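You operate a simulated robot arm through the tools that you are given. There is no shell and no other tool. Be economical: measure what you need, move in short steps, check, and stop when the job is done.

You run a simulated robot arm. Do the job below in one go: nothing can be reset, and whatever is moved stays where it is left.

JOB
Gauge port plug 3: white bin if good, orange bin if not.
Fine: good is 44 to 46 mm; the gauge slider ends drawn back; the other plugs stay.

It is judged by the outcome, as a careful person would: the job done as asked, and still so three seconds after it is handed in. It fails if anything else is knocked over, pushed out of place, dropped, spilled or broken.

ROBOT AND FRAMES
A 6-joint arm with a two-finger parallel gripper, fixed in place. Base frame: the origin is at the foot of the arm, x ahead of it, y to its left, z up; the work surface is at about z = 0.78. Units: m, rad, N and s.
With the tool pointing down near the work surface it reaches from about 0.32 to 0.7 m from the base axis. Its first joint turns from -2.897 to 2.897 rad. Payload 4.1 kg.
Tool frame: the origin (TCP) lies between the finger pads and is the grasp point; the fingertips stand 0.023 m ahead of it; z points along the fingers, y is the line along which they close. Largest opening 0.094 m; finger width 0.038, thickness 0.01; the body of the gripper, 0.054 by 0.096 m, starts 0.039 m behind the TCP.
Orientation is told as [roll, pitch, yaw] about the base's x, y, z axes, in that order, counted from this pose: with the fingers straight down and closing along the base's y, the tool's x points along the base's -x, its y along +y and its z along -z.

CONTROLS
- The arm moves only by the tool arm_command. Its argument "targets" is text: rows parted by semicolons, each of 7 numbers parted by spaces: the shift along the tool's x, y, z in m, then the turn, a rotation vector about the tool's x, y, z in rad, then the opening, from 0 (shut) to 1 (fully open). In form: x y z wx wy wz fingers; .... A call has 1 to 10 rows; each row shifts and turns the commanded pose from where the row before left it, along the tool's axes as they then stand. A row lasts 0.2 s, in which the tool goes at most 0.05 m and 0.15 rad; a call with a longer step from one row to the next is refused whole, and so is a gripper value outside its range. Where a pose cannot be reached the arm comes as near as it can. A force on the tool above 40 N (or 10 N above the force at the start of the call, whichever is more), or a blocked arm, ends the call early, and 0.2 s more pass. The fingers move at their own pace (about 0.045 m/s each) and stop on an object; they squeeze with about 42 N. The grip force told is the motor's: it shows also when the fingers shut on nothing. Time passes only in rows, and 0.2 s behind the last, so rows that do not move let the fingers close. The reply holds the time, the measured pose of the TCP, the force on the tool along the base axes, the opening and the grip force, in the units named above and with some noise, with the torque about the TCP (base axes, N m) and any sound that the robot's microphone picked up.
- Cameras (640 x 400 px; columns grow to the right, rows downward): "scene" is fixed at [0.3971, -0.4895, 1.511]; the picture's right is [0.86, -0.50, 0.00], its down [-0.48, -0.82, -0.32] and it looks along [0.16, 0.28, -0.95] (base axes); focal length 321 px, centre (320, 200). "wrist" rides on the gripper at [0.086, 0.016, -0.074] in the tool frame; the picture's right is [-0.18, 0.98, 0.00], its down [-0.58, -0.11, -0.81] and it looks along [-0.79, -0.15, 0.59] (tool axes); focal length 243 px, centre (320, 200). There is no depth. A picture from a camera that has moved, and an enlarged one, comes with that camera's place and axes in the base frame and with its lens. The place of the scene camera against the robot may be out by one fixed shift of up to 0.018 m in any direction.
- grab_frame(camera): a new picture of that camera. No time passes.
- raise_lower(by): slides the trunk up (or, below 0, down) by that many m; the arm rides with it, the base frame stays. It gives what a move gives, with no picture.
- inspect(camera, box): a new picture of the part [left, top, right, bottom] of that camera's present view, enlarged. No time passes.
- close_job(): hands the job in; it is judged then, once.

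Work in short steps. Places have to be worked out from the pictures, the camera data and where the tool is seen: move nearer, look again, correct. Check each grasp and each placing, and mend what went wrong. You have 120 turns and 76 pictures in all, those below and enlarged ones among them. Open the gripper and draw the arm clear of the work before you hand the job in, unless the task says otherwise; then end with one line.

The tools are called as name(argument=value, ...) on one line, values as JSON. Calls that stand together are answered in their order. arm_command: Moves the arm, as the interface text tells. Its arguments: {"type":"object","properties":{"targets":{"type":"string"}},"required":["targets"]} The other tools are called the same way: raise_lower (by) slides the trunk up or down; grab_frame (camera) takes a picture; inspect (camera, box) takes an enlarged picture of a part of a camera's view; close_job () hands the job in.

At the start:

```text
t: 0.0
ee_pos: [0.3988, -0.1594, 1.0259]
orientation: [-0.001, -0.001, 0.001]
wrist_force: [0.3, -0.1, 0.7]
ft_torque: [0.0, -0.01, -0.03]
gripper_width: 0.0937
grip_force: 0.1
trunk travel left (down, up): [-0.525, 0.065]
```

scene: 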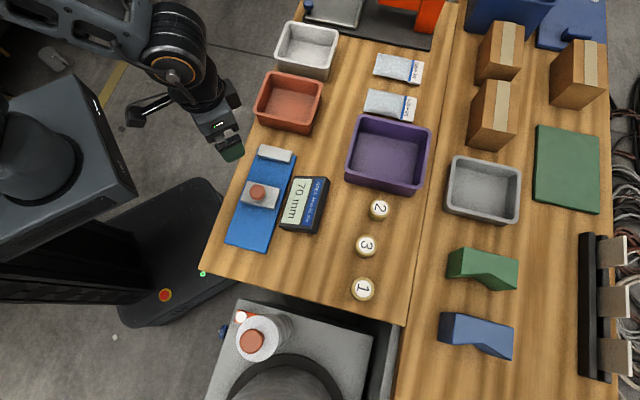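
wrist: 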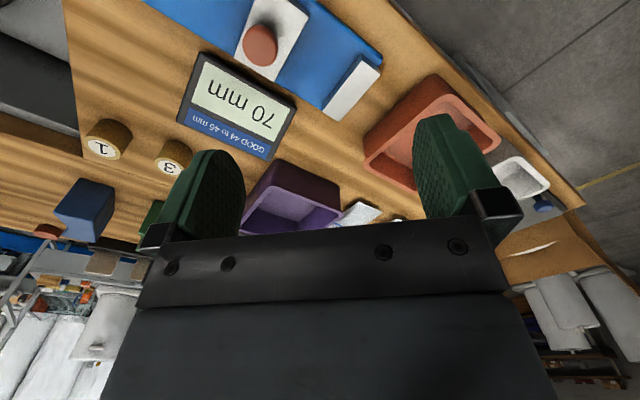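

The slider gauge is at roughly (0.40,-0.21), and plug 3 at roughly (0.55,-0.43). I'll look closer at both before moving.

inspect(camera="scene", box=[210, 130, 350, 260])

inspect(camera="scene", box=[320, 180, 420, 310])

inspect(camera="wrist", box=[60, 0, 400, 212])

```text
3.08 times, centred on (280, 195) of scene
camera zoom: at [0.3971, -0.4895, 1.511], right [0.86, -0.5, 0.0], down [-0.48, -0.82, -0.32], along [0.16, 0.28, -0.95], focal length 986 px, centre (443, 215)
```

zoom: 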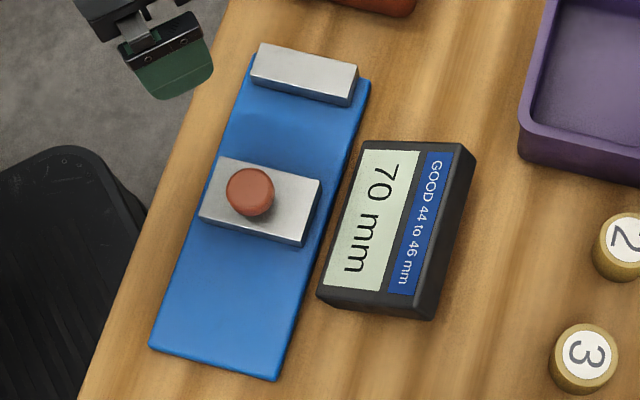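

```text
3.08 times, centred on (370, 245) of scene
camera zoom: at [0.3971, -0.4895, 1.511], right [0.86, -0.5, 0.0], down [-0.48, -0.82, -0.32], along [0.16, 0.28, -0.95], focal length 986 px, centre (166, 62)
```

zoom: 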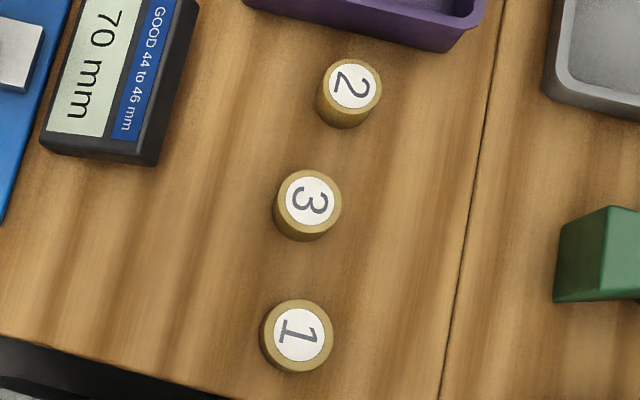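

```text
1.88 times, centred on (230, 106) of wrist
camera zoom: at [0.3124, -0.1438, 1.0998], right [0.18, 0.98, 0.0], down [0.58, -0.11, 0.81], along [0.79, -0.15, -0.59], focal length 457 px, centre (489, 377)
```

zoom: 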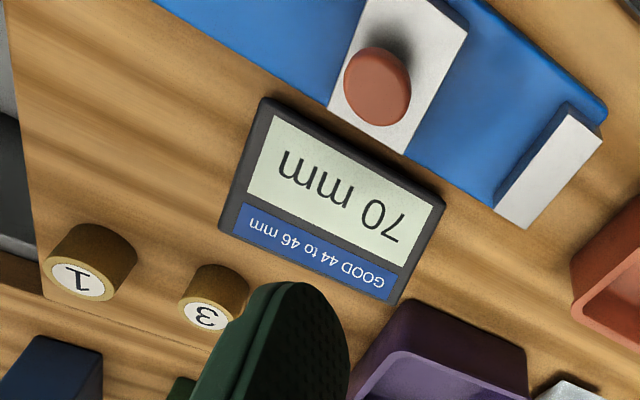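

Plugs run along a ~45° line and so does the gauge axis, so a +45° yaw suits both. I'll turn in place first (above the gauge) and look.

arm_command(targets="0 0 0 0 0 -0.131 1;0 0 0 0 0 -0.131 1;0 0 0 0 0 -0.131 1;0 0 0 0 0 -0.131 1;0 0 0 0 0 -0.131 1;0 0 0 0 0 -0.131 1")

grab_frame(camera="wrist")

```text
t: 1.4
ee_pos: [0.4, -0.1597, 1.0246]
orientation: [0.0, 0.0, 0.789]
wrist_force: [-0.3, 0.0, -0.3]
ft_torque: [-0.02, 0.01, 0.02]
gripper_width: 0.0939
grip_force: 0.0
trunk travel left (down, up): [-0.525, 0.065]
```

```text
70 pictures are left
camera wrist: at [0.3265, -0.2099, 1.0993], right [-0.57, 0.82, 0.0], down [0.49, 0.34, 0.81], along [0.66, 0.46, -0.59], focal length 243 px, centre (320, 200)
```

wrist: 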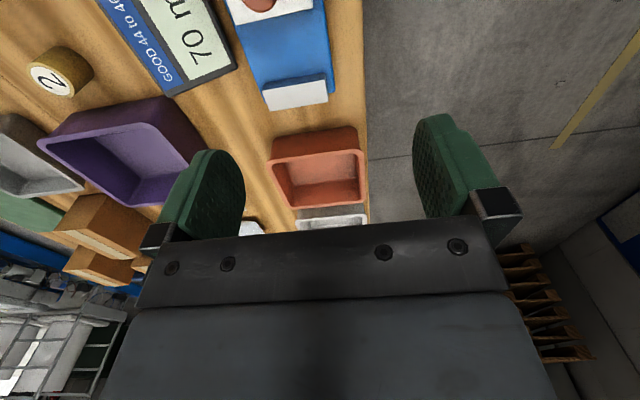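

Good view, and the yaw is right. Now I move over plug 3's estimated place, staying above everything.

arm_command(targets="0.0107 -0.0364 0.0119 0 0 0 1;0.0107 -0.0364 0.0119 0 0 0 1;0.0107 -0.0364 0.0119 0 0 0 1;0.0107 -0.0364 0.0119 0 0 0 1;0.0107 -0.0364 0.0119 0 0 0 1;0.0107 -0.0364 0.0119 0 0 0 1;0.0107 -0.0364 0.0119 0 0 0 1;0.0107 -0.0364 0.0119 0 0 0 1")

grab_frame(camera="wrist")

grab_frame(camera="scene")

```text
t: 3.2
ee_pos: [0.5447, -0.426, 0.9297]
orientation: [0.003, 0.002, 0.788]
wrist_force: [-0.4, -0.3, 0.5]
ft_torque: [0.0, 0.02, -0.02]
gripper_width: 0.0938
grip_force: 0.1
trunk travel left (down, up): [-0.525, 0.065]
```

```text
69 pictures are left
camera wrist: at [0.4726, -0.4771, 1.0045], right [-0.57, 0.82, 0.0], down [0.49, 0.33, 0.81], along [0.66, 0.46, -0.59], focal length 243 px, centre (320, 200)
```

wrist: 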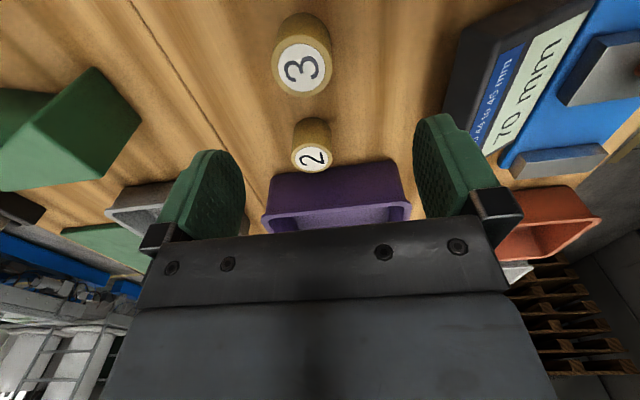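

```text
68 pictures are left
```

scene: 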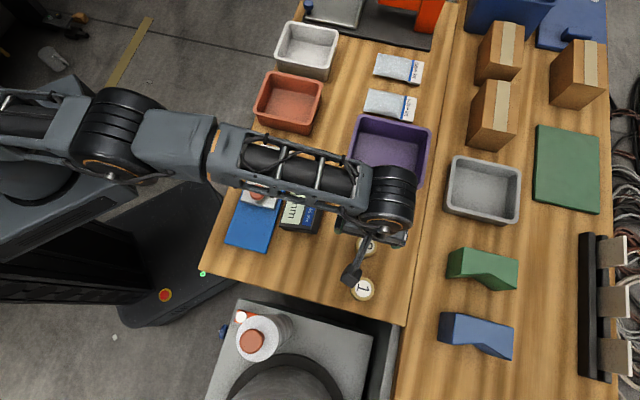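

Plug 3 sits nearly under the gripper; zooming to measure its centre, height and width.

inspect(camera="wrist", box=[240, 0, 368, 80])

```text
5.00 times, centred on (304, 40) of wrist
camera zoom: at [0.4726, -0.4771, 1.0045], right [-0.57, 0.82, 0.0], down [0.49, 0.33, 0.81], along [0.66, 0.46, -0.59], focal length 1213 px, centre (400, 1000)
```

zoom: 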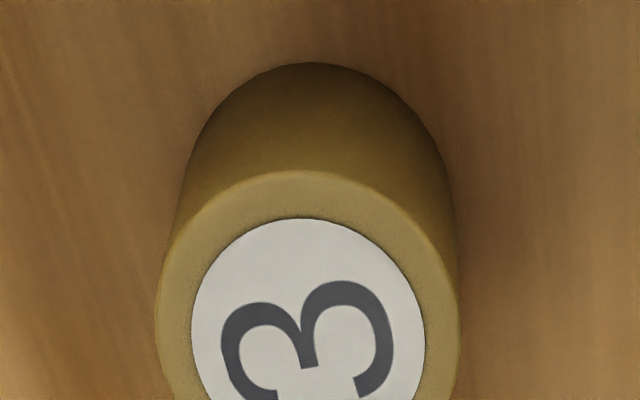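

Plug 3: centre about (0.551,-0.438), top z≈0.82, ~40 mm high, ~44 mm wide. Shifting over it, then lowering to TCP z≈0.815.

arm_command(targets="0.0044 -0.0126 0 0 0 0 1;0 0 0.03 0 0 0 1;0 0 0.03 0 0 0 1;0 0 0.03 0 0 0 1;0 0 0.0245 0 0 0 1")

grab_frame(camera="wrist")

```text
t: 4.4
ee_pos: [0.5405, -0.4281, 0.8171]
orientation: [0.001, 0.0, 0.787]
wrist_force: [-0.1, 0.3, 0.1]
ft_torque: [-0.02, 0.01, 0.01]
gripper_width: 0.0936
grip_force: 0.1
out of reach, approached as far as the arm can: row 1, 5
trunk travel left (down, up): [-0.525, 0.065]
```

```text
66 pictures are left
camera wrist: at [0.4672, -0.4777, 0.8906], right [-0.57, 0.82, 0.0], down [0.49, 0.33, 0.81], along [0.66, 0.46, -0.59], focal length 243 px, centre (320, 200)
```

wrist: 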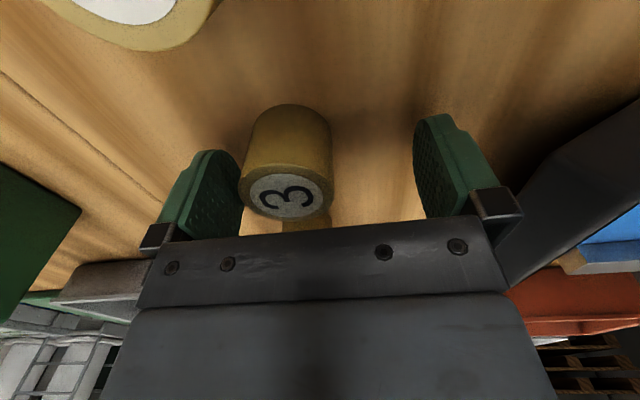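

The arm was about 14 mm short (reach limit). I'll raise the tool 0.1 m and lower the trunk to gain reach, then check the pose.

arm_command(targets="0 0 -0.03 0 0 0 1;0 0 -0.035 0 0 0 1;0 0 -0.035 0 0 0 1")

raise_lower(by=-0.06)

```text
t: 5.2
ee_pos: [0.5442, -0.4337, 0.9175]
orientation: [0.002, 0.002, 0.786]
wrist_force: [-0.4, 0.0, 0.4]
ft_torque: [-0.02, 0.02, 0.0]
gripper_width: 0.0938
grip_force: 0.2
out of reach, approached as far as the arm can: row 1, 3
trunk travel left (down, up): [-0.525, 0.065]
```

```text
t: 6.2
ee_pos: [0.5452, -0.4334, 0.8575]
orientation: [0.001, 0.001, 0.787]
wrist_force: [1.2, 0.5, 0.7]
ft_torque: [-0.02, 0.01, 0.03]
gripper_width: 0.0939
grip_force: 0.1
trunk travel left (down, up): [-0.465, 0.125]
```

Reach improves with height relative to the shoulder; repeat with another 0.1 m.

arm_command(targets="0 0 -0.035 0 0 0 1;0 0 -0.035 0 0 0 1;0 0 -0.03 0 0 0 1")

raise_lower(by=-0.1)

arm_command(targets="0.0 -0.0075 0 0 0 0 1;0 0 0 0 0 0 1")

grab_frame(camera="wrist")

```text
t: 7.0
ee_pos: [0.5399, -0.4309, 0.9568]
orientation: [0.003, 0.0, 0.786]
wrist_force: [-0.8, 0.1, -0.4]
ft_torque: [0.03, -0.01, 0.05]
gripper_width: 0.0941
grip_force: 0.1
out of reach, approached as far as the arm can: row 3
trunk travel left (down, up): [-0.465, 0.125]
```

```text
t: 8.3
ee_pos: [0.541, -0.4294, 0.8562]
orientation: [0.002, 0.001, 0.787]
wrist_force: [-0.1, 0.4, 0.3]
ft_torque: [-0.03, 0.0, 0.03]
gripper_width: 0.0942
grip_force: 0.0
trunk travel left (down, up): [-0.365, 0.225]
```

```text
t: 8.9
ee_pos: [0.5401, -0.4296, 0.8562]
orientation: [0.003, 0.0, 0.787]
wrist_force: [0.2, 0.4, -0.3]
ft_torque: [-0.02, 0.0, 0.01]
gripper_width: 0.094
grip_force: 0.0
out of reach, approached as far as the arm can: row 1
trunk travel left (down, up): [-0.365, 0.225]
```

```text
65 pictures are left
camera wrist: at [0.4679, -0.4804, 0.9314], right [-0.57, 0.82, 0.0], down [0.49, 0.33, 0.81], along [0.66, 0.46, -0.59], focal length 243 px, centre (320, 200)
```

wrist: 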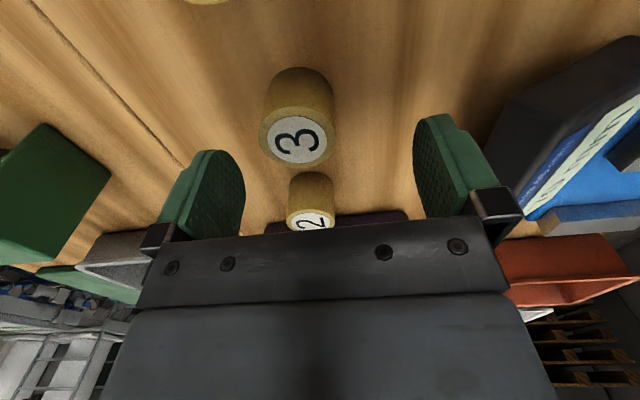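

Peak vertical reach is near arm-height 0.92, about 7 mm short, with the shortfall almost along the closing line, so the closing fingers will centre the plug. Setting trunk to give that height.

raise_lower(by=0.055)

arm_command(targets="0 0 0.02 0 0 0 1;0 0 0.03 0 0 0 1;-0.001 -0.005 0.02 0 0 0 1;-0.001 -0.004 0.015 0 0 0 1")

grab_frame(camera="wrist")

```text
t: 9.9
ee_pos: [0.5419, -0.4307, 0.9117]
orientation: [0.003, 0.001, 0.787]
wrist_force: [0.3, 0.6, -0.5]
ft_torque: [0.01, 0.01, -0.02]
gripper_width: 0.0939
grip_force: 0.0
trunk travel left (down, up): [-0.42, 0.17]
```

```text
t: 10.9
ee_pos: [0.5441, -0.4311, 0.8269]
orientation: [0.003, 0.002, 0.788]
wrist_force: [-0.2, 0.3, 0.4]
ft_torque: [0.0, 0.01, 0.03]
gripper_width: 0.0939
grip_force: 0.0
out of reach, approached as far as the arm can: row 4
trunk travel left (down, up): [-0.42, 0.17]
```

```text
64 pictures are left
camera wrist: at [0.4718, -0.4816, 0.9021], right [-0.57, 0.82, 0.0], down [0.49, 0.33, 0.81], along [0.66, 0.46, -0.59], focal length 243 px, centre (320, 200)
```

wrist: 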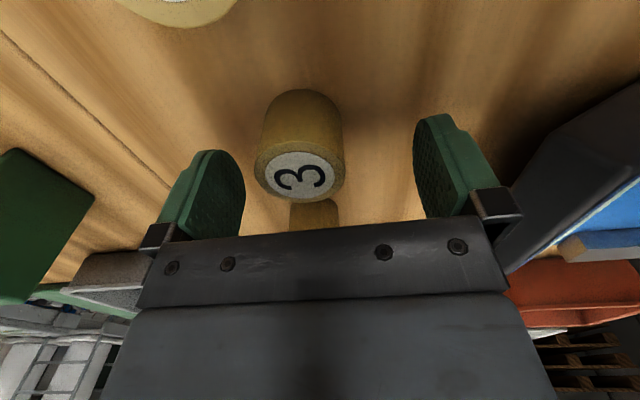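

Plug is aligned along the finger width and ~10 mm off along the closing line. I lower the last 12 mm with the trunk (keeping the arm's reach), then close.

raise_lower(by=-0.012)

arm_command(targets="0 0 0 0 0 0 0.7;0 0 0 0 0 0 0.55;0 0 0 0 0 0 0.4;0 0 0 0 0 0 0.3;0 0 0 0 0 0 0.3;0 0 0 0 0 0 0.3")

grab_frame(camera="wrist")

```text
t: 11.5
ee_pos: [0.5455, -0.4312, 0.816]
orientation: [0.001, 0.0, 0.787]
wrist_force: [0.4, 0.9, 0.4]
ft_torque: [-0.02, -0.02, -0.04]
gripper_width: 0.0941
grip_force: 0.0
trunk travel left (down, up): [-0.408, 0.182]
```

```text
t: 12.9
ee_pos: [0.5451, -0.4312, 0.8152]
orientation: [0.001, 0.0, 0.787]
wrist_force: [0.6, -0.4, 1.6]
ft_torque: [-0.02, -0.01, -0.01]
gripper_width: 0.0433
grip_force: 41.7
trunk travel left (down, up): [-0.408, 0.182]
```

```text
63 pictures are left
camera wrist: at [0.472, -0.482, 0.8899], right [-0.57, 0.82, 0.0], down [0.49, 0.33, 0.81], along [0.66, 0.46, -0.59], focal length 243 px, centre (320, 200)
```

wrist: 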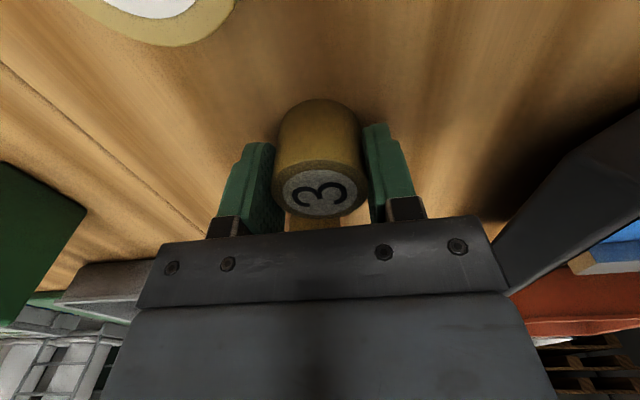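

Plug is gripped (width ≈43 mm reading, force 42 N). Lift with the trunk, then carry over to the gauge.

raise_lower(by=0.15)

arm_command(targets="-0.0138 0.0349 0 0 0 0 0.3;-0.0138 0.0349 0 0 0 0 0.3;-0.0138 0.0349 0 0 0 0 0.3;-0.0138 0.0349 0 0 0 0 0.3;-0.0138 0.0349 0 0 0 0 0.3;-0.0138 0.0349 0 0 0 0 0.3;-0.0138 0.0349 0 0 0 0 0.3")

grab_frame(camera="wrist")

grab_frame(camera="scene")

```text
t: 14.6
ee_pos: [0.5443, -0.4309, 0.9642]
orientation: [0.001, 0.0, 0.787]
wrist_force: [0.2, -0.8, -1.0]
ft_torque: [-0.03, 0.02, -0.01]
gripper_width: 0.0435
grip_force: 41.9
trunk travel left (down, up): [-0.558, 0.032]
```

```text
t: 16.2
ee_pos: [0.4395, -0.1923, 0.9665]
orientation: [0.0, 0.001, 0.787]
wrist_force: [-0.4, 0.4, -0.7]
ft_torque: [-0.05, 0.0, 0.01]
gripper_width: 0.0436
grip_force: 41.8
trunk travel left (down, up): [-0.558, 0.032]
```

```text
62 pictures are left
camera wrist: at [0.3664, -0.2439, 1.0409], right [-0.57, 0.82, 0.0], down [0.49, 0.33, 0.81], along [0.66, 0.46, -0.59], focal length 243 px, centre (320, 200)
```

wrist: 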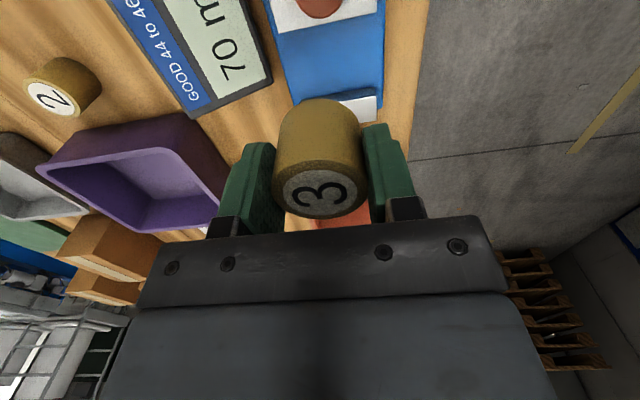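

```text
61 pictures are left
```

scene: 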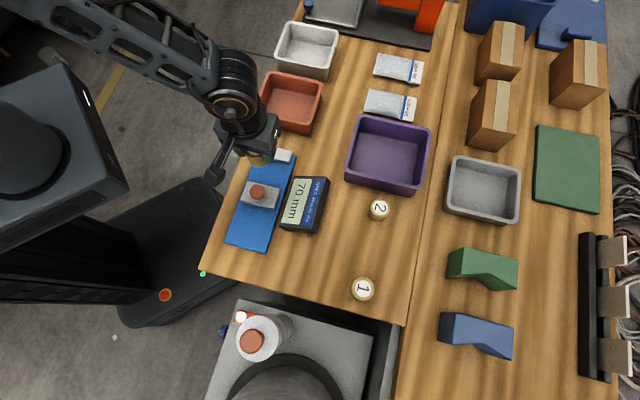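

I back off 90 mm along the gauge axis to see the whole gauge from behind.

arm_command(targets="0.045 0 0 0 0 0 0.3;0.045 0 0 0 0 0 0.3")

inspect(camera="wrist", box=[160, 0, 480, 200])

```text
t: 16.8
ee_pos: [0.3748, -0.2562, 0.965]
orientation: [0.001, 0.0, 0.786]
wrist_force: [0.1, -2.0, 0.0]
ft_torque: [0.01, -0.04, -0.02]
gripper_width: 0.0434
grip_force: 42.2
trunk travel left (down, up): [-0.558, 0.032]
```

```text
2.00 times, centred on (320, 100) of wrist
camera zoom: at [0.3015, -0.3065, 1.04], right [-0.57, 0.82, 0.0], down [0.49, 0.33, 0.81], along [0.66, 0.46, -0.59], focal length 485 px, centre (320, 400)
```

zoom: 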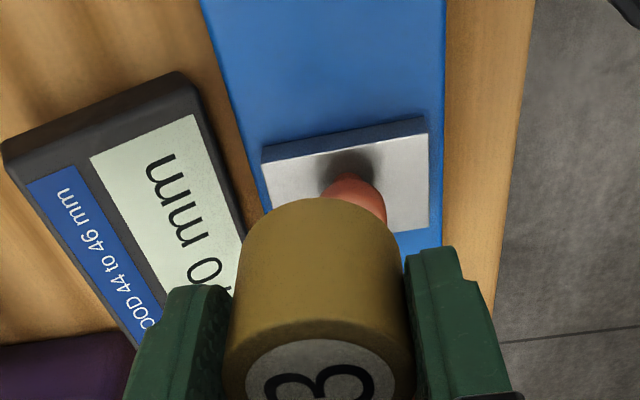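

The gauge axis is at ~44.5°, gap centre estimated at about (0.447,-0.176); the plate is only slightly raised. Moving over the gap and lowering part way to verify.

arm_command(targets="-0.0361 0.0019 0 0 0 0 0.3;-0.0361 0.0019 0 0 0 0 0.3;-0.0361 0.0018 0 0 0 0 0.3;0 0 0.03 0 0 0 0.3;0 0 0.03 0 0 0 0.3;0 0 0.03 0 0 0 0.3")

grab_frame(camera="wrist")

inspect(camera="scene", box=[210, 120, 350, 250])

```text
t: 18.2
ee_pos: [0.4486, -0.175, 0.8751]
orientation: [0.002, 0.0, 0.789]
wrist_force: [1.2, -0.6, -0.9]
ft_torque: [0.03, 0.01, -0.03]
gripper_width: 0.0435
grip_force: 42.4
trunk travel left (down, up): [-0.558, 0.032]
```

```text
59 pictures are left
camera wrist: at [0.3764, -0.2251, 0.9506], right [-0.57, 0.82, 0.0], down [0.49, 0.33, 0.81], along [0.66, 0.46, -0.59], focal length 243 px, centre (320, 200)
```

wrist: 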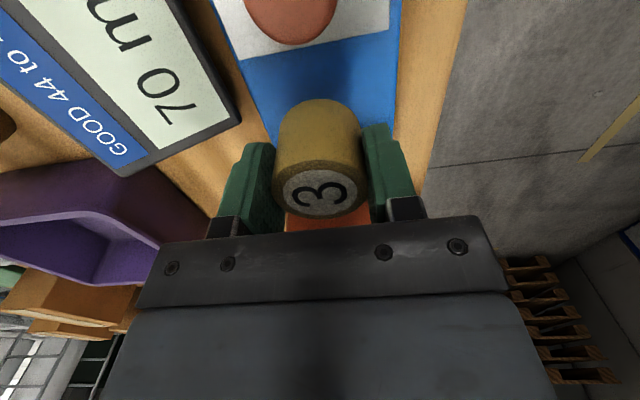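

```text
3.08 times, centred on (280, 185) of scene
camera zoom: at [0.3971, -0.4895, 1.511], right [0.86, -0.5, 0.0], down [-0.48, -0.82, -0.32], along [0.16, 0.28, -0.95], focal length 986 px, centre (443, 246)
```

zoom: 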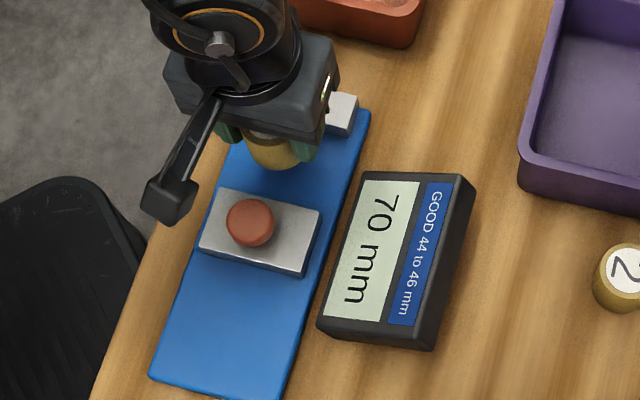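

TCP is centred in the gap (s≈0.197 vs gap 0.161–0.230). Lowering in small steps until the plug meets the plate.

arm_command(targets="0 0 0.02 0 0 0 0.3;0 0 0.015 0 0 0 0.3;0 0 0.003 0 0 0 0.3;0 0 0.003 0 0 0 0.3")

grab_frame(camera="wrist")

inspect(camera="scene", box=[210, 120, 350, 250])

```text
t: 19.2
ee_pos: [0.4484, -0.1738, 0.8337]
orientation: [0.002, 0.0, 0.786]
wrist_force: [0.6, 1.2, 0.4]
ft_torque: [0.02, -0.01, 0.0]
gripper_width: 0.0434
grip_force: 41.9
trunk travel left (down, up): [-0.558, 0.032]
```

```text
57 pictures are left
camera wrist: at [0.3762, -0.2246, 0.909], right [-0.57, 0.82, 0.0], down [0.49, 0.33, 0.81], along [0.66, 0.46, -0.59], focal length 243 px, centre (320, 200)
```

wrist: 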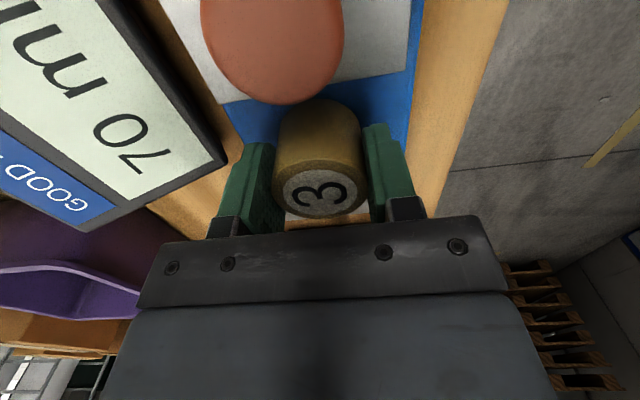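

```text
3.08 times, centred on (280, 185) of scene
camera zoom: at [0.3971, -0.4895, 1.511], right [0.86, -0.5, 0.0], down [-0.48, -0.82, -0.32], along [0.16, 0.28, -0.95], focal length 986 px, centre (443, 246)
```

zoom: 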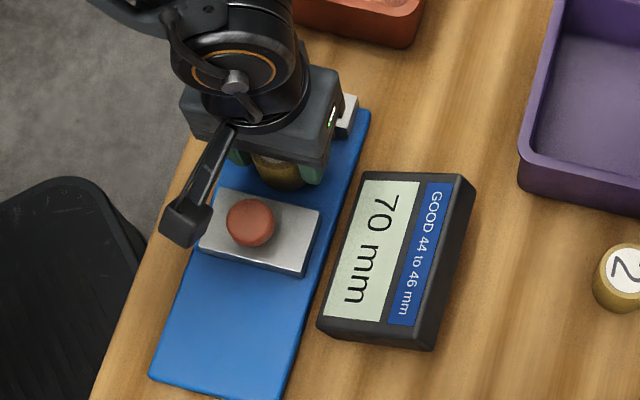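

No contact yet; continue in 2 mm steps watching the force.

arm_command(targets="0 0 0.002 0 0 0 0.3;0 0 0.002 0 0 0 0.3")

arm_command(targets="0 0 0.002 0 0 0 0.3")

arm_command(targets="0 0 0.001 0 0 0 0.3")

```text
t: 19.8
ee_pos: [0.4497, -0.1744, 0.8285]
orientation: [0.0, 0.0, 0.787]
wrist_force: [-0.3, 1.3, -0.3]
ft_torque: [-0.05, 0.04, 0.02]
gripper_width: 0.0432
grip_force: 42.1
trunk travel left (down, up): [-0.558, 0.032]
```

```text
t: 20.2
ee_pos: [0.4487, -0.1733, 0.8295]
orientation: [-0.001, 0.0, 0.789]
wrist_force: [-1.4, 1.5, 9.6]
ft_torque: [-0.02, 0.03, 0.0]
gripper_width: 0.0436
grip_force: 41.9
trunk travel left (down, up): [-0.558, 0.032]
```

```text
t: 20.6
ee_pos: [0.449, -0.1739, 0.8278]
orientation: [-0.001, 0.0, 0.788]
wrist_force: [-2.4, 1.1, 16.6]
ft_torque: [0.1, 0.12, 0.0]
gripper_width: 0.0435
grip_force: 42.2
trunk travel left (down, up): [-0.558, 0.032]
```

Contact at TCP z≈0.829 (16 N). Opening only slightly, to keep clear of the display, then rising.

arm_command(targets="0 0 -0.001 0 0 0 0.62;0 0 0 0 0 0 0.62;0 0 0 0 0 0 0.62")

arm_command(targets="0 0 -0.02 0 0 0 0.62;0 0 -0.03 0 0 0 0.62;0 0 -0.03 0 0 0 0.62")

grab_frame(camera="wrist")

inspect(camera="scene", box=[210, 120, 350, 250])

```text
t: 21.4
ee_pos: [0.4498, -0.1731, 0.8274]
orientation: [0.0, 0.0, 0.788]
wrist_force: [0.1, -0.6, 0.4]
ft_torque: [-0.02, 0.01, 0.01]
gripper_width: 0.0581
grip_force: 0.0
trunk travel left (down, up): [-0.558, 0.032]
```

```text
t: 22.2
ee_pos: [0.4484, -0.173, 0.9074]
orientation: [0.0, 0.001, 0.787]
wrist_force: [-0.3, -0.1, -0.1]
ft_torque: [0.04, 0.04, -0.04]
gripper_width: 0.0582
grip_force: 0.1
trunk travel left (down, up): [-0.558, 0.032]
```

```text
55 pictures are left
camera wrist: at [0.3762, -0.2238, 0.983], right [-0.57, 0.82, 0.0], down [0.49, 0.33, 0.81], along [0.66, 0.46, -0.59], focal length 243 px, centre (320, 200)
```

wrist: 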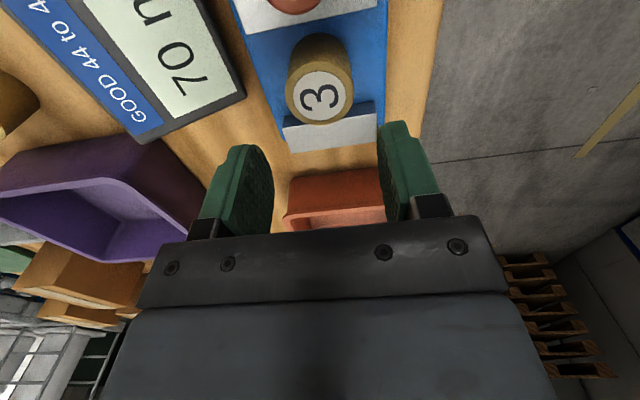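

```text
3.08 times, centred on (280, 185) of scene
camera zoom: at [0.3971, -0.4895, 1.511], right [0.86, -0.5, 0.0], down [-0.48, -0.82, -0.32], along [0.16, 0.28, -0.95], focal length 986 px, centre (443, 246)
```

zoom: 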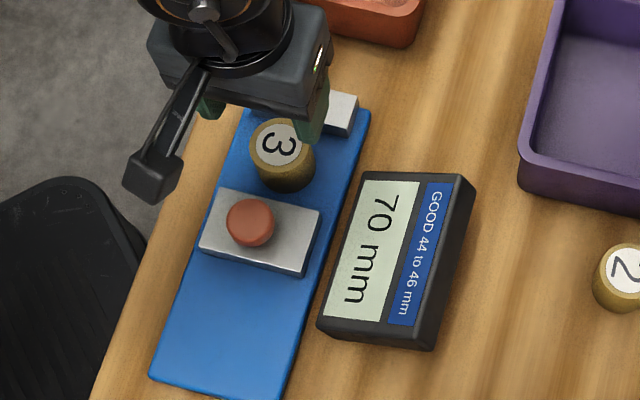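

Plug 3 stands in the gap. Now backing off to view the slider knob accurately.

arm_command(targets="0.04 0 0 0 0 0 0.75;0.04 0 0 0 0 0 0.75;0.03 0 0 0 0 0 0.75")

inspect(camera="wrist", box=[160, 0, 480, 200])

```text
t: 23.0
ee_pos: [0.3713, -0.2508, 0.9093]
orientation: [0.0, 0.0, 0.786]
wrist_force: [0.0, -1.0, 0.2]
ft_torque: [-0.01, 0.02, -0.01]
gripper_width: 0.0705
grip_force: 0.0
trunk travel left (down, up): [-0.558, 0.032]
```

```text
2.00 times, centred on (320, 100) of wrist
camera zoom: at [0.298, -0.3015, 0.9831], right [-0.57, 0.82, 0.0], down [0.49, 0.33, 0.81], along [0.66, 0.46, -0.59], focal length 485 px, centre (320, 400)
```

zoom: 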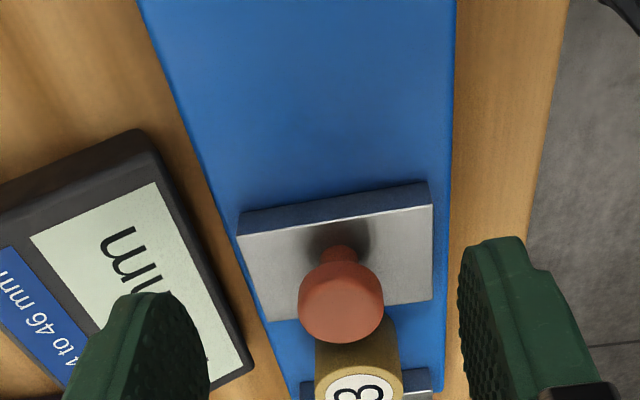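

The knob is a mushroom, head centre ≈(0.4045,-0.219), top ≈0.84. Moving over it and lowering so the pads straddle the head.

arm_command(targets="-0.046 -0.001 0 0 0 0 0.75;0 0 0.03 0 0 0 0.75;0 0 0.03 0 0 0 0.75;0 0 0.006 0 0 0 0.75")

grab_frame(camera="wrist")

inspect(camera="scene", box=[210, 120, 350, 250])

```text
t: 24.0
ee_pos: [0.4045, -0.2182, 0.8417]
orientation: [0.0, -0.002, 0.787]
wrist_force: [0.3, 0.3, 1.6]
ft_torque: [0.01, 0.03, 0.04]
gripper_width: 0.0706
grip_force: 0.1
trunk travel left (down, up): [-0.558, 0.032]
```

```text
52 pictures are left
camera wrist: at [0.3314, -0.2688, 0.9165], right [-0.57, 0.82, 0.0], down [0.49, 0.33, 0.81], along [0.66, 0.46, -0.59], focal length 243 px, centre (320, 200)
```

wrist: 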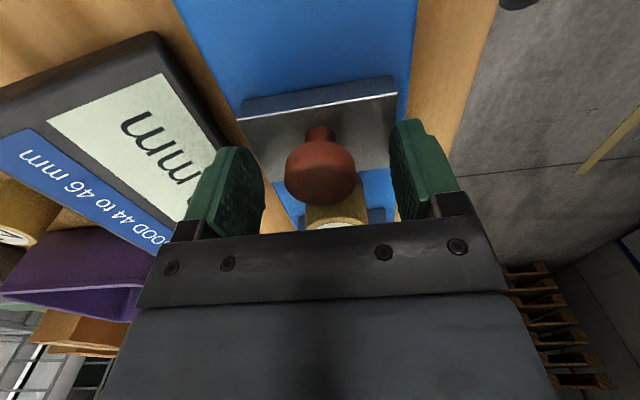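

```text
3.08 times, centred on (280, 185) of scene
camera zoom: at [0.3971, -0.4895, 1.511], right [0.86, -0.5, 0.0], down [-0.48, -0.82, -0.32], along [0.16, 0.28, -0.95], focal length 986 px, centre (443, 246)
```

zoom: 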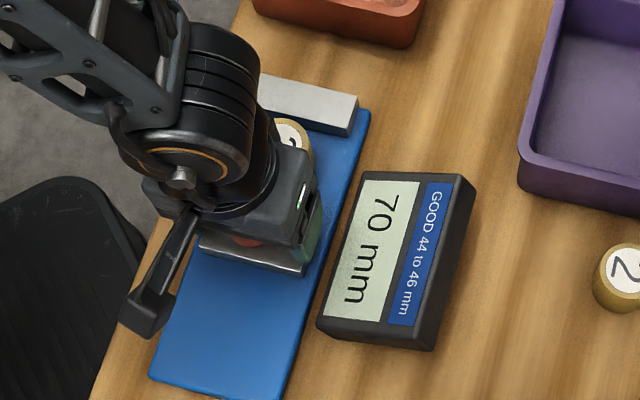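

Knob head is centred between the pads. Closing on it.

arm_command(targets="0 0 0 0 0 0 0.5;0 0 0 0 0 0 0.35;0 0 0 0 0 0 0.2;0 0 0 0 0 0 0.2;0 0 0 0 0 0 0.2")

grab_frame(camera="wrist")

```text
t: 25.2
ee_pos: [0.4037, -0.2174, 0.8412]
orientation: [0.0, -0.001, 0.786]
wrist_force: [-1.2, 0.5, -1.7]
ft_torque: [0.01, 0.02, -0.01]
gripper_width: 0.0337
grip_force: 44.8
trunk travel left (down, up): [-0.558, 0.032]
```

```text
50 pictures are left
camera wrist: at [0.3311, -0.2686, 0.9166], right [-0.57, 0.82, 0.0], down [0.49, 0.33, 0.81], along [0.66, 0.46, -0.59], focal length 243 px, centre (320, 200)
```

wrist: 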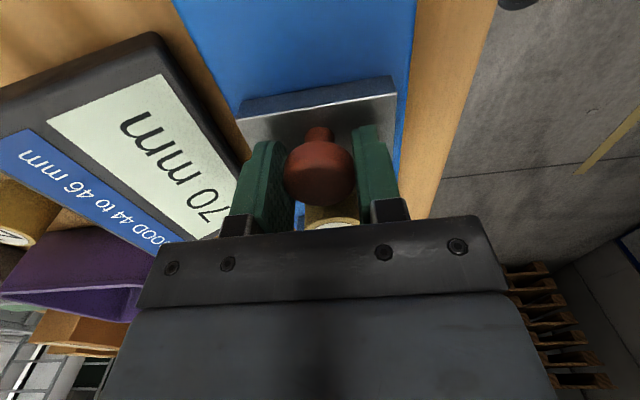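

Gripped (34 mm). Pushing the slider toward the anvil, 20 mm first.

arm_command(targets="-0.005 0 0 0 0 0 0.2;-0.005 0 0 0 0 0 0.2;-0.005 0 0 0 0 0 0.2;-0.005 0 0 0 0 0 0.2")

inspect(camera="scene", box=[210, 120, 350, 250])

```text
t: 26.2
ee_pos: [0.418, -0.2035, 0.8408]
orientation: [0.003, 0.001, 0.786]
wrist_force: [-6.3, 5.2, -10.8]
ft_torque: [0.16, -0.4, -0.12]
gripper_width: 0.0334
grip_force: 45.0
trunk travel left (down, up): [-0.558, 0.032]
```

```text
3.08 times, centred on (280, 185) of scene
camera zoom: at [0.3971, -0.4895, 1.511], right [0.86, -0.5, 0.0], down [-0.48, -0.82, -0.32], along [0.16, 0.28, -0.95], focal length 986 px, centre (443, 246)
```

zoom: 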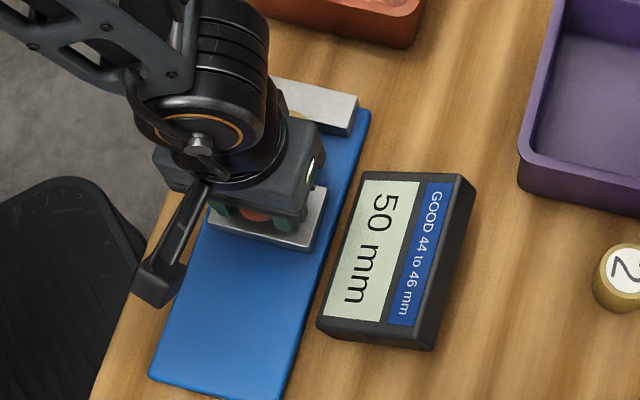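

Display now 50 mm. Continuing in small steps toward contact.

arm_command(targets="-0.0015 0 0 0 0 0 0.2;-0.0015 0 0 0 0 0 0.2;-0.001 0 0 0 0 0 0.2")

arm_command(targets="-0.001 0 0 0 0 0 0.2")

inspect(camera="scene", box=[210, 120, 350, 250])

```text
t: 27.0
ee_pos: [0.4193, -0.2007, 0.8421]
orientation: [0.005, 0.003, 0.786]
wrist_force: [-8.8, 6.5, -11.4]
ft_torque: [0.01, 0.29, -0.03]
gripper_width: 0.0334
grip_force: 44.8
trunk travel left (down, up): [-0.558, 0.032]
```

```text
t: 27.4
ee_pos: [0.4207, -0.2004, 0.8425]
orientation: [0.003, 0.001, 0.787]
wrist_force: [-9.8, 7.9, -14.4]
ft_torque: [-0.06, 0.22, 0.04]
gripper_width: 0.0334
grip_force: 44.7
trunk travel left (down, up): [-0.558, 0.032]
```

```text
3.08 times, centred on (280, 185) of scene
camera zoom: at [0.3971, -0.4895, 1.511], right [0.86, -0.5, 0.0], down [-0.48, -0.82, -0.32], along [0.16, 0.28, -0.95], focal length 986 px, centre (443, 246)
```

zoom: 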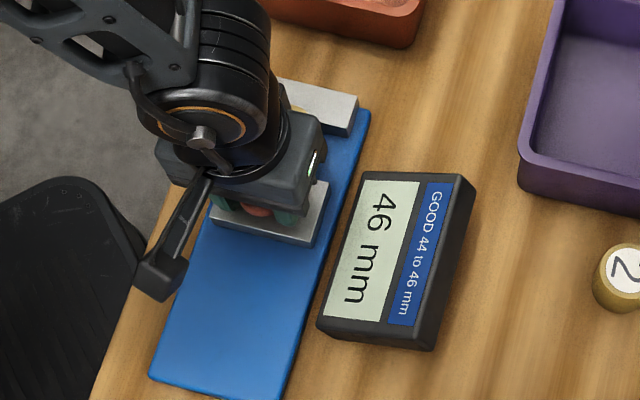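

46 mm and no axial resistance yet (only a lateral/vertical bias, which I relieve slightly). Continue 1 mm at a time.

arm_command(targets="-0.001 0.0007 0.0007 0 0 0 0.2")

arm_command(targets="-0.001 0 0 0 0 0 0.2")

arm_command(targets="-0.001 0 0 0 0 0 0.2")

inspect(camera="scene", box=[210, 120, 350, 250])

```text
t: 27.8
ee_pos: [0.4211, -0.1999, 0.8414]
orientation: [0.001, 0.0, 0.786]
wrist_force: [-7.7, 6.8, -5.7]
ft_torque: [-0.43, 0.85, 0.05]
gripper_width: 0.0335
grip_force: 45.0
trunk travel left (down, up): [-0.558, 0.032]
```

```text
t: 28.2
ee_pos: [0.4224, -0.2012, 0.8426]
orientation: [0.001, 0.0, 0.787]
wrist_force: [-9.7, 4.2, -2.9]
ft_torque: [-0.27, 0.31, 0.25]
gripper_width: 0.0335
grip_force: 44.5
trunk travel left (down, up): [-0.558, 0.032]
```

```text
t: 28.6
ee_pos: [0.4215, -0.1998, 0.8413]
orientation: [0.002, -0.001, 0.787]
wrist_force: [-15.2, 0.2, -2.1]
ft_torque: [-0.28, 0.16, 0.23]
gripper_width: 0.0332
grip_force: 45.2
trunk travel left (down, up): [-0.558, 0.032]
```

```text
3.08 times, centred on (280, 185) of scene
camera zoom: at [0.3971, -0.4895, 1.511], right [0.86, -0.5, 0.0], down [-0.48, -0.82, -0.32], along [0.16, 0.28, -0.95], focal length 986 px, centre (443, 246)
```

zoom: 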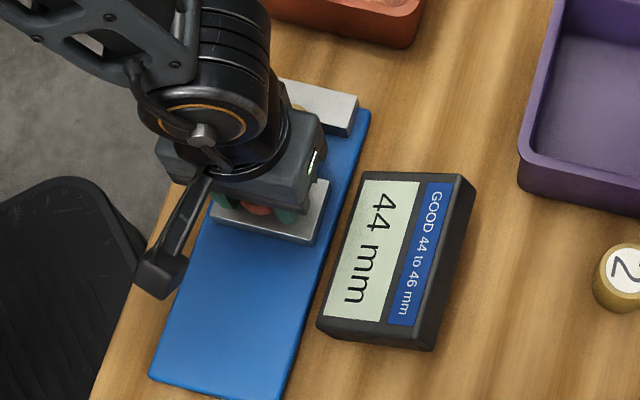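

44 mm with axial force now building (~10 N). Pressing a bit more to confirm the reading is firm contact.

arm_command(targets="-0.0015 0 0 0 0 0 0.2;0 0 0 0 0 0 0.2")

arm_command(targets="-0.0015 0 0 0 0 0 0.2;0 0 0 0 0 0 0.2")

inspect(camera="scene", box=[210, 120, 350, 250])

grab_frame(camera="wrist")

```text
t: 29.2
ee_pos: [0.4232, -0.1992, 0.8412]
orientation: [0.004, 0.0, 0.785]
wrist_force: [-21.1, -10.0, -5.1]
ft_torque: [-0.64, 0.86, -0.08]
gripper_width: 0.0331
grip_force: 45.5
trunk travel left (down, up): [-0.558, 0.032]
```

```text
t: 29.8
ee_pos: [0.4238, -0.1982, 0.8424]
orientation: [0.003, 0.0, 0.787]
wrist_force: [-27.9, -18.0, -2.5]
ft_torque: [-0.11, 0.23, 0.02]
gripper_width: 0.0336
grip_force: 45.2
trunk travel left (down, up): [-0.558, 0.032]
```

```text
3.08 times, centred on (280, 185) of scene
camera zoom: at [0.3971, -0.4895, 1.511], right [0.86, -0.5, 0.0], down [-0.48, -0.82, -0.32], along [0.16, 0.28, -0.95], focal length 986 px, centre (443, 246)
```

zoom: 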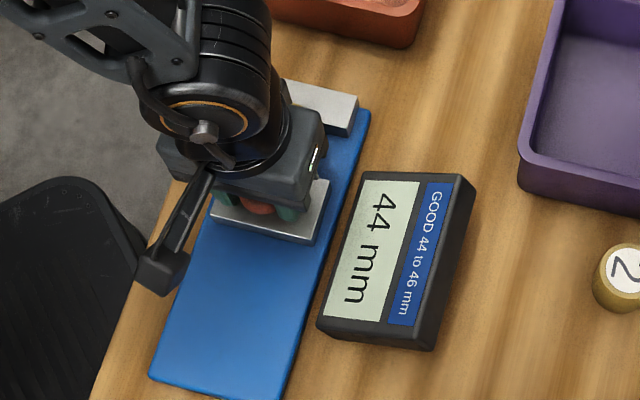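

```text
45 pictures are left
camera wrist: at [0.3508, -0.2491, 0.9167], right [-0.57, 0.82, 0.0], down [0.49, 0.33, 0.81], along [0.66, 0.46, -0.59], focal length 243 px, centre (320, 200)
```

wrist: 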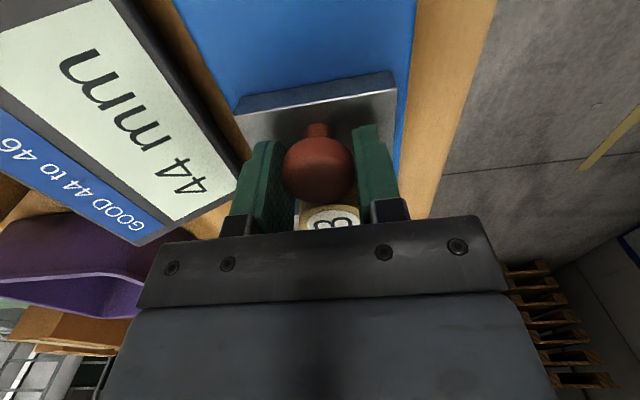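

Firm contact (~32 N axial) and the reading stays at 44 mm: within 44–46, so plug 3 is good → white bin. Now drawing the slider back.

arm_command(targets="0.003 0 0 0 0 0 0.2;0.006 0 0 0 0 0 0.2;0.006 0 0 0 0 0 0.2;0.006 0 0 0 0 0 0.2;0.006 -0.0007 -0.0007 0 0 0 0.2;0.004 0 0 0 0 0 0.2")

inspect(camera="scene", box=[210, 120, 350, 250])

```text
t: 31.2
ee_pos: [0.4038, -0.2168, 0.842]
orientation: [0.003, 0.003, 0.788]
wrist_force: [3.0, 21.9, -8.4]
ft_torque: [0.93, -0.59, -0.24]
gripper_width: 0.0334
grip_force: 44.8
trunk travel left (down, up): [-0.558, 0.032]
```

```text
3.08 times, centred on (280, 185) of scene
camera zoom: at [0.3971, -0.4895, 1.511], right [0.86, -0.5, 0.0], down [-0.48, -0.82, -0.32], along [0.16, 0.28, -0.95], focal length 986 px, centre (443, 246)
```

zoom: 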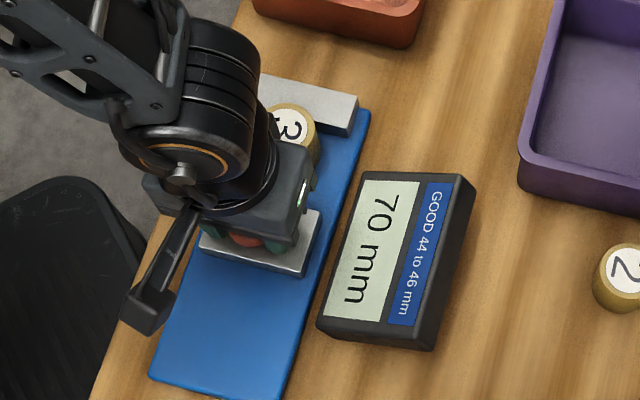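

Slider is back at 70 mm against its stop; plug stands by the anvil. Releasing the knob and rising.

arm_command(targets="0 0 0 0 0 0 0.5;0 0 0 0 0 0 0.65;0 0 0 0 0 0 0.65;0 0 -0.02 0 0 0 0.65;0 0 -0.03 0 0 0 0.65;0 0 -0.03 0 0 0 0.65")

grab_frame(camera="wrist")

inspect(camera="scene", box=[210, 120, 350, 250])

```text
t: 32.6
ee_pos: [0.4042, -0.2199, 0.9231]
orientation: [0.002, 0.0, 0.788]
wrist_force: [-0.8, -0.4, -0.1]
ft_torque: [-0.02, -0.01, -0.03]
gripper_width: 0.0609
grip_force: 0.0
trunk travel left (down, up): [-0.558, 0.032]
```

```text
43 pictures are left
camera wrist: at [0.3308, -0.2703, 0.9973], right [-0.57, 0.82, 0.0], down [0.49, 0.33, 0.81], along [0.66, 0.46, -0.59], focal length 243 px, centre (320, 200)
```

wrist: 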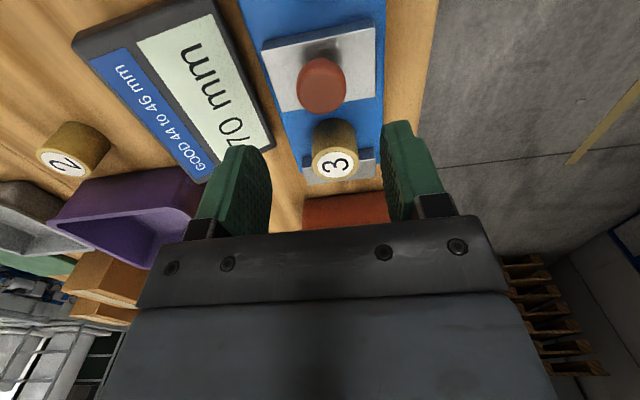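

```text
3.08 times, centred on (280, 185) of scene
camera zoom: at [0.3971, -0.4895, 1.511], right [0.86, -0.5, 0.0], down [-0.48, -0.82, -0.32], along [0.16, 0.28, -0.95], focal length 986 px, centre (443, 246)
```

zoom: 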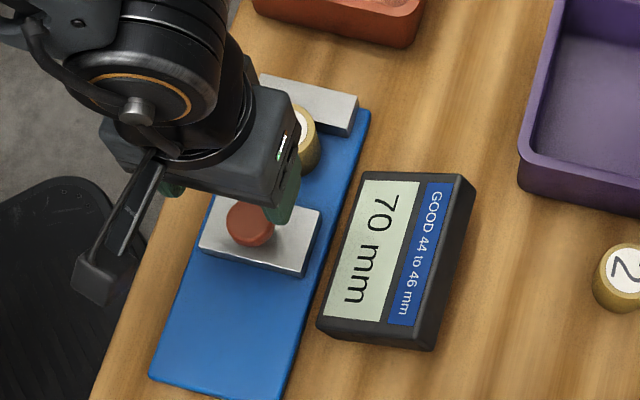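

Plug 3 now touches the anvil, centre ≈(0.4565,-0.166). I grasp it slightly back (s=0.203) and high enough that the tips clear the anvil.

arm_command(targets="-0.035 0.0004 0 0 0 0 0.65;-0.0339 0.0004 0 0 0 0 0.65;0 0 0.03 0 0 0 0.65;0 0 0.02 0 0 0 0.65")

grab_frame(camera="wrist")

```text
t: 33.6
ee_pos: [0.4509, -0.1703, 0.8722]
orientation: [0.002, 0.0, 0.788]
wrist_force: [-0.2, 0.4, 0.2]
ft_torque: [0.01, -0.02, -0.02]
gripper_width: 0.0611
grip_force: 0.1
trunk travel left (down, up): [-0.558, 0.032]
```

```text
41 pictures are left
camera wrist: at [0.3786, -0.2215, 0.9473], right [-0.57, 0.82, 0.0], down [0.49, 0.33, 0.81], along [0.66, 0.46, -0.59], focal length 243 px, centre (320, 200)
```

wrist: 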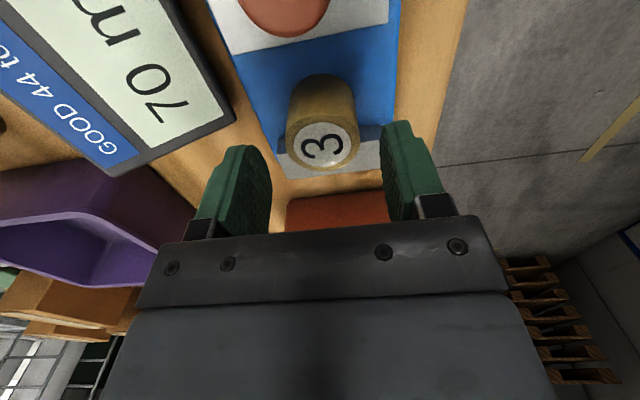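

Alignment good (2–3 mm). Lowering the rest and closing.

arm_command(targets="-0.002 -0.002 0.016 0 0 0 0.65;0 0 0.02 0 0 0 0.65;0 0 0 0 0 0 0.5;0 0 0 0 0 0 0.3;0 0 0 0 0 0 0.3;0 0 0 0 0 0 0.3")

grab_frame(camera="wrist")

```text
t: 35.0
ee_pos: [0.4548, -0.1707, 0.8364]
orientation: [0.002, 0.001, 0.788]
wrist_force: [0.8, -0.2, -0.2]
ft_torque: [0.0, -0.03, 0.0]
gripper_width: 0.0434
grip_force: 42.1
trunk travel left (down, up): [-0.558, 0.032]
```

```text
40 pictures are left
camera wrist: at [0.3815, -0.2209, 0.9115], right [-0.57, 0.82, 0.0], down [0.49, 0.33, 0.81], along [0.66, 0.46, -0.59], focal length 243 px, centre (320, 200)
```

wrist: 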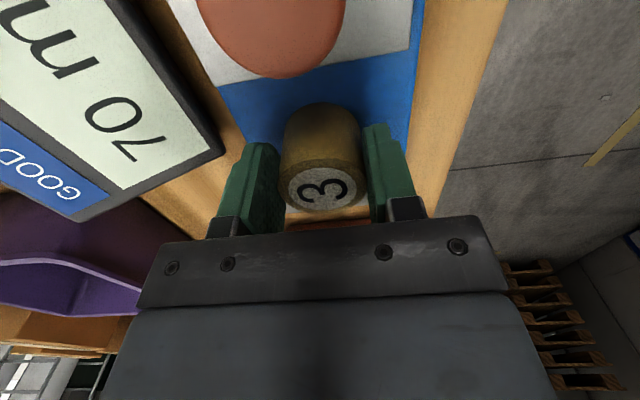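

Gripped. Lifting straight up 0.13 m, then moving toward the bins.

arm_command(targets="0 0 -0.02 0 0 0 0.3;0 0 -0.035 0 0 0 0.3;0 0 -0.035 0 0 0 0.3;0 0 -0.04 0 0 0 0.3")

arm_command(targets="-0.0395 0.0146 0 0 0 0 0.3;-0.0395 0.0146 0 0 0 0 0.3;-0.0395 0.0146 0 0 0 0 0.3;-0.0395 0.0146 0 0 0 0 0.3")

grab_frame(camera="wrist")

inspect(camera="scene", box=[210, 0, 370, 100])

```text
t: 36.0
ee_pos: [0.4556, -0.1703, 0.9663]
orientation: [0.002, 0.001, 0.786]
wrist_force: [0.5, 0.6, 0.3]
ft_torque: [0.01, -0.02, 0.02]
gripper_width: 0.0434
grip_force: 42.3
trunk travel left (down, up): [-0.558, 0.032]
```

```text
t: 37.0
ee_pos: [0.5264, -0.017, 0.9664]
orientation: [0.002, 0.001, 0.785]
wrist_force: [0.4, -0.1, -1.2]
ft_torque: [-0.05, 0.04, -0.02]
gripper_width: 0.0437
grip_force: 41.9
trunk travel left (down, up): [-0.558, 0.032]
```

```text
39 pictures are left
camera wrist: at [0.4546, -0.0668, 1.0413], right [-0.57, 0.82, 0.0], down [0.49, 0.33, 0.81], along [0.66, 0.46, -0.59], focal length 243 px, centre (320, 200)
```

wrist: 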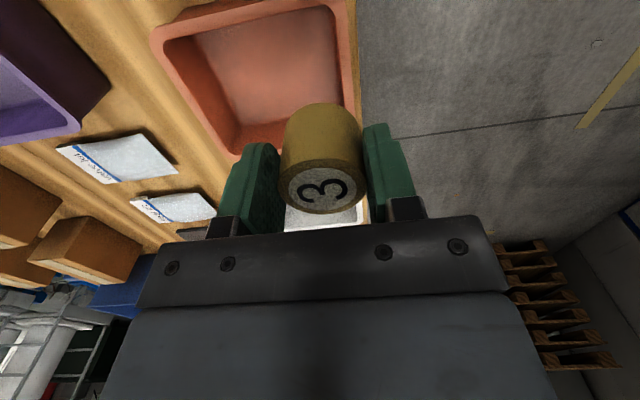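

```text
4.00 times, centred on (290, 50) of scene
camera zoom: at [0.3971, -0.4895, 1.511], right [0.86, -0.5, 0.0], down [-0.48, -0.82, -0.32], along [0.16, 0.28, -0.95], focal length 1282 px, centre (440, 800)
```

zoom: 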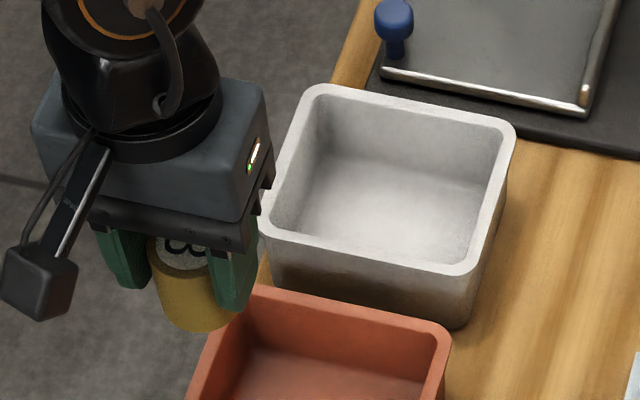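

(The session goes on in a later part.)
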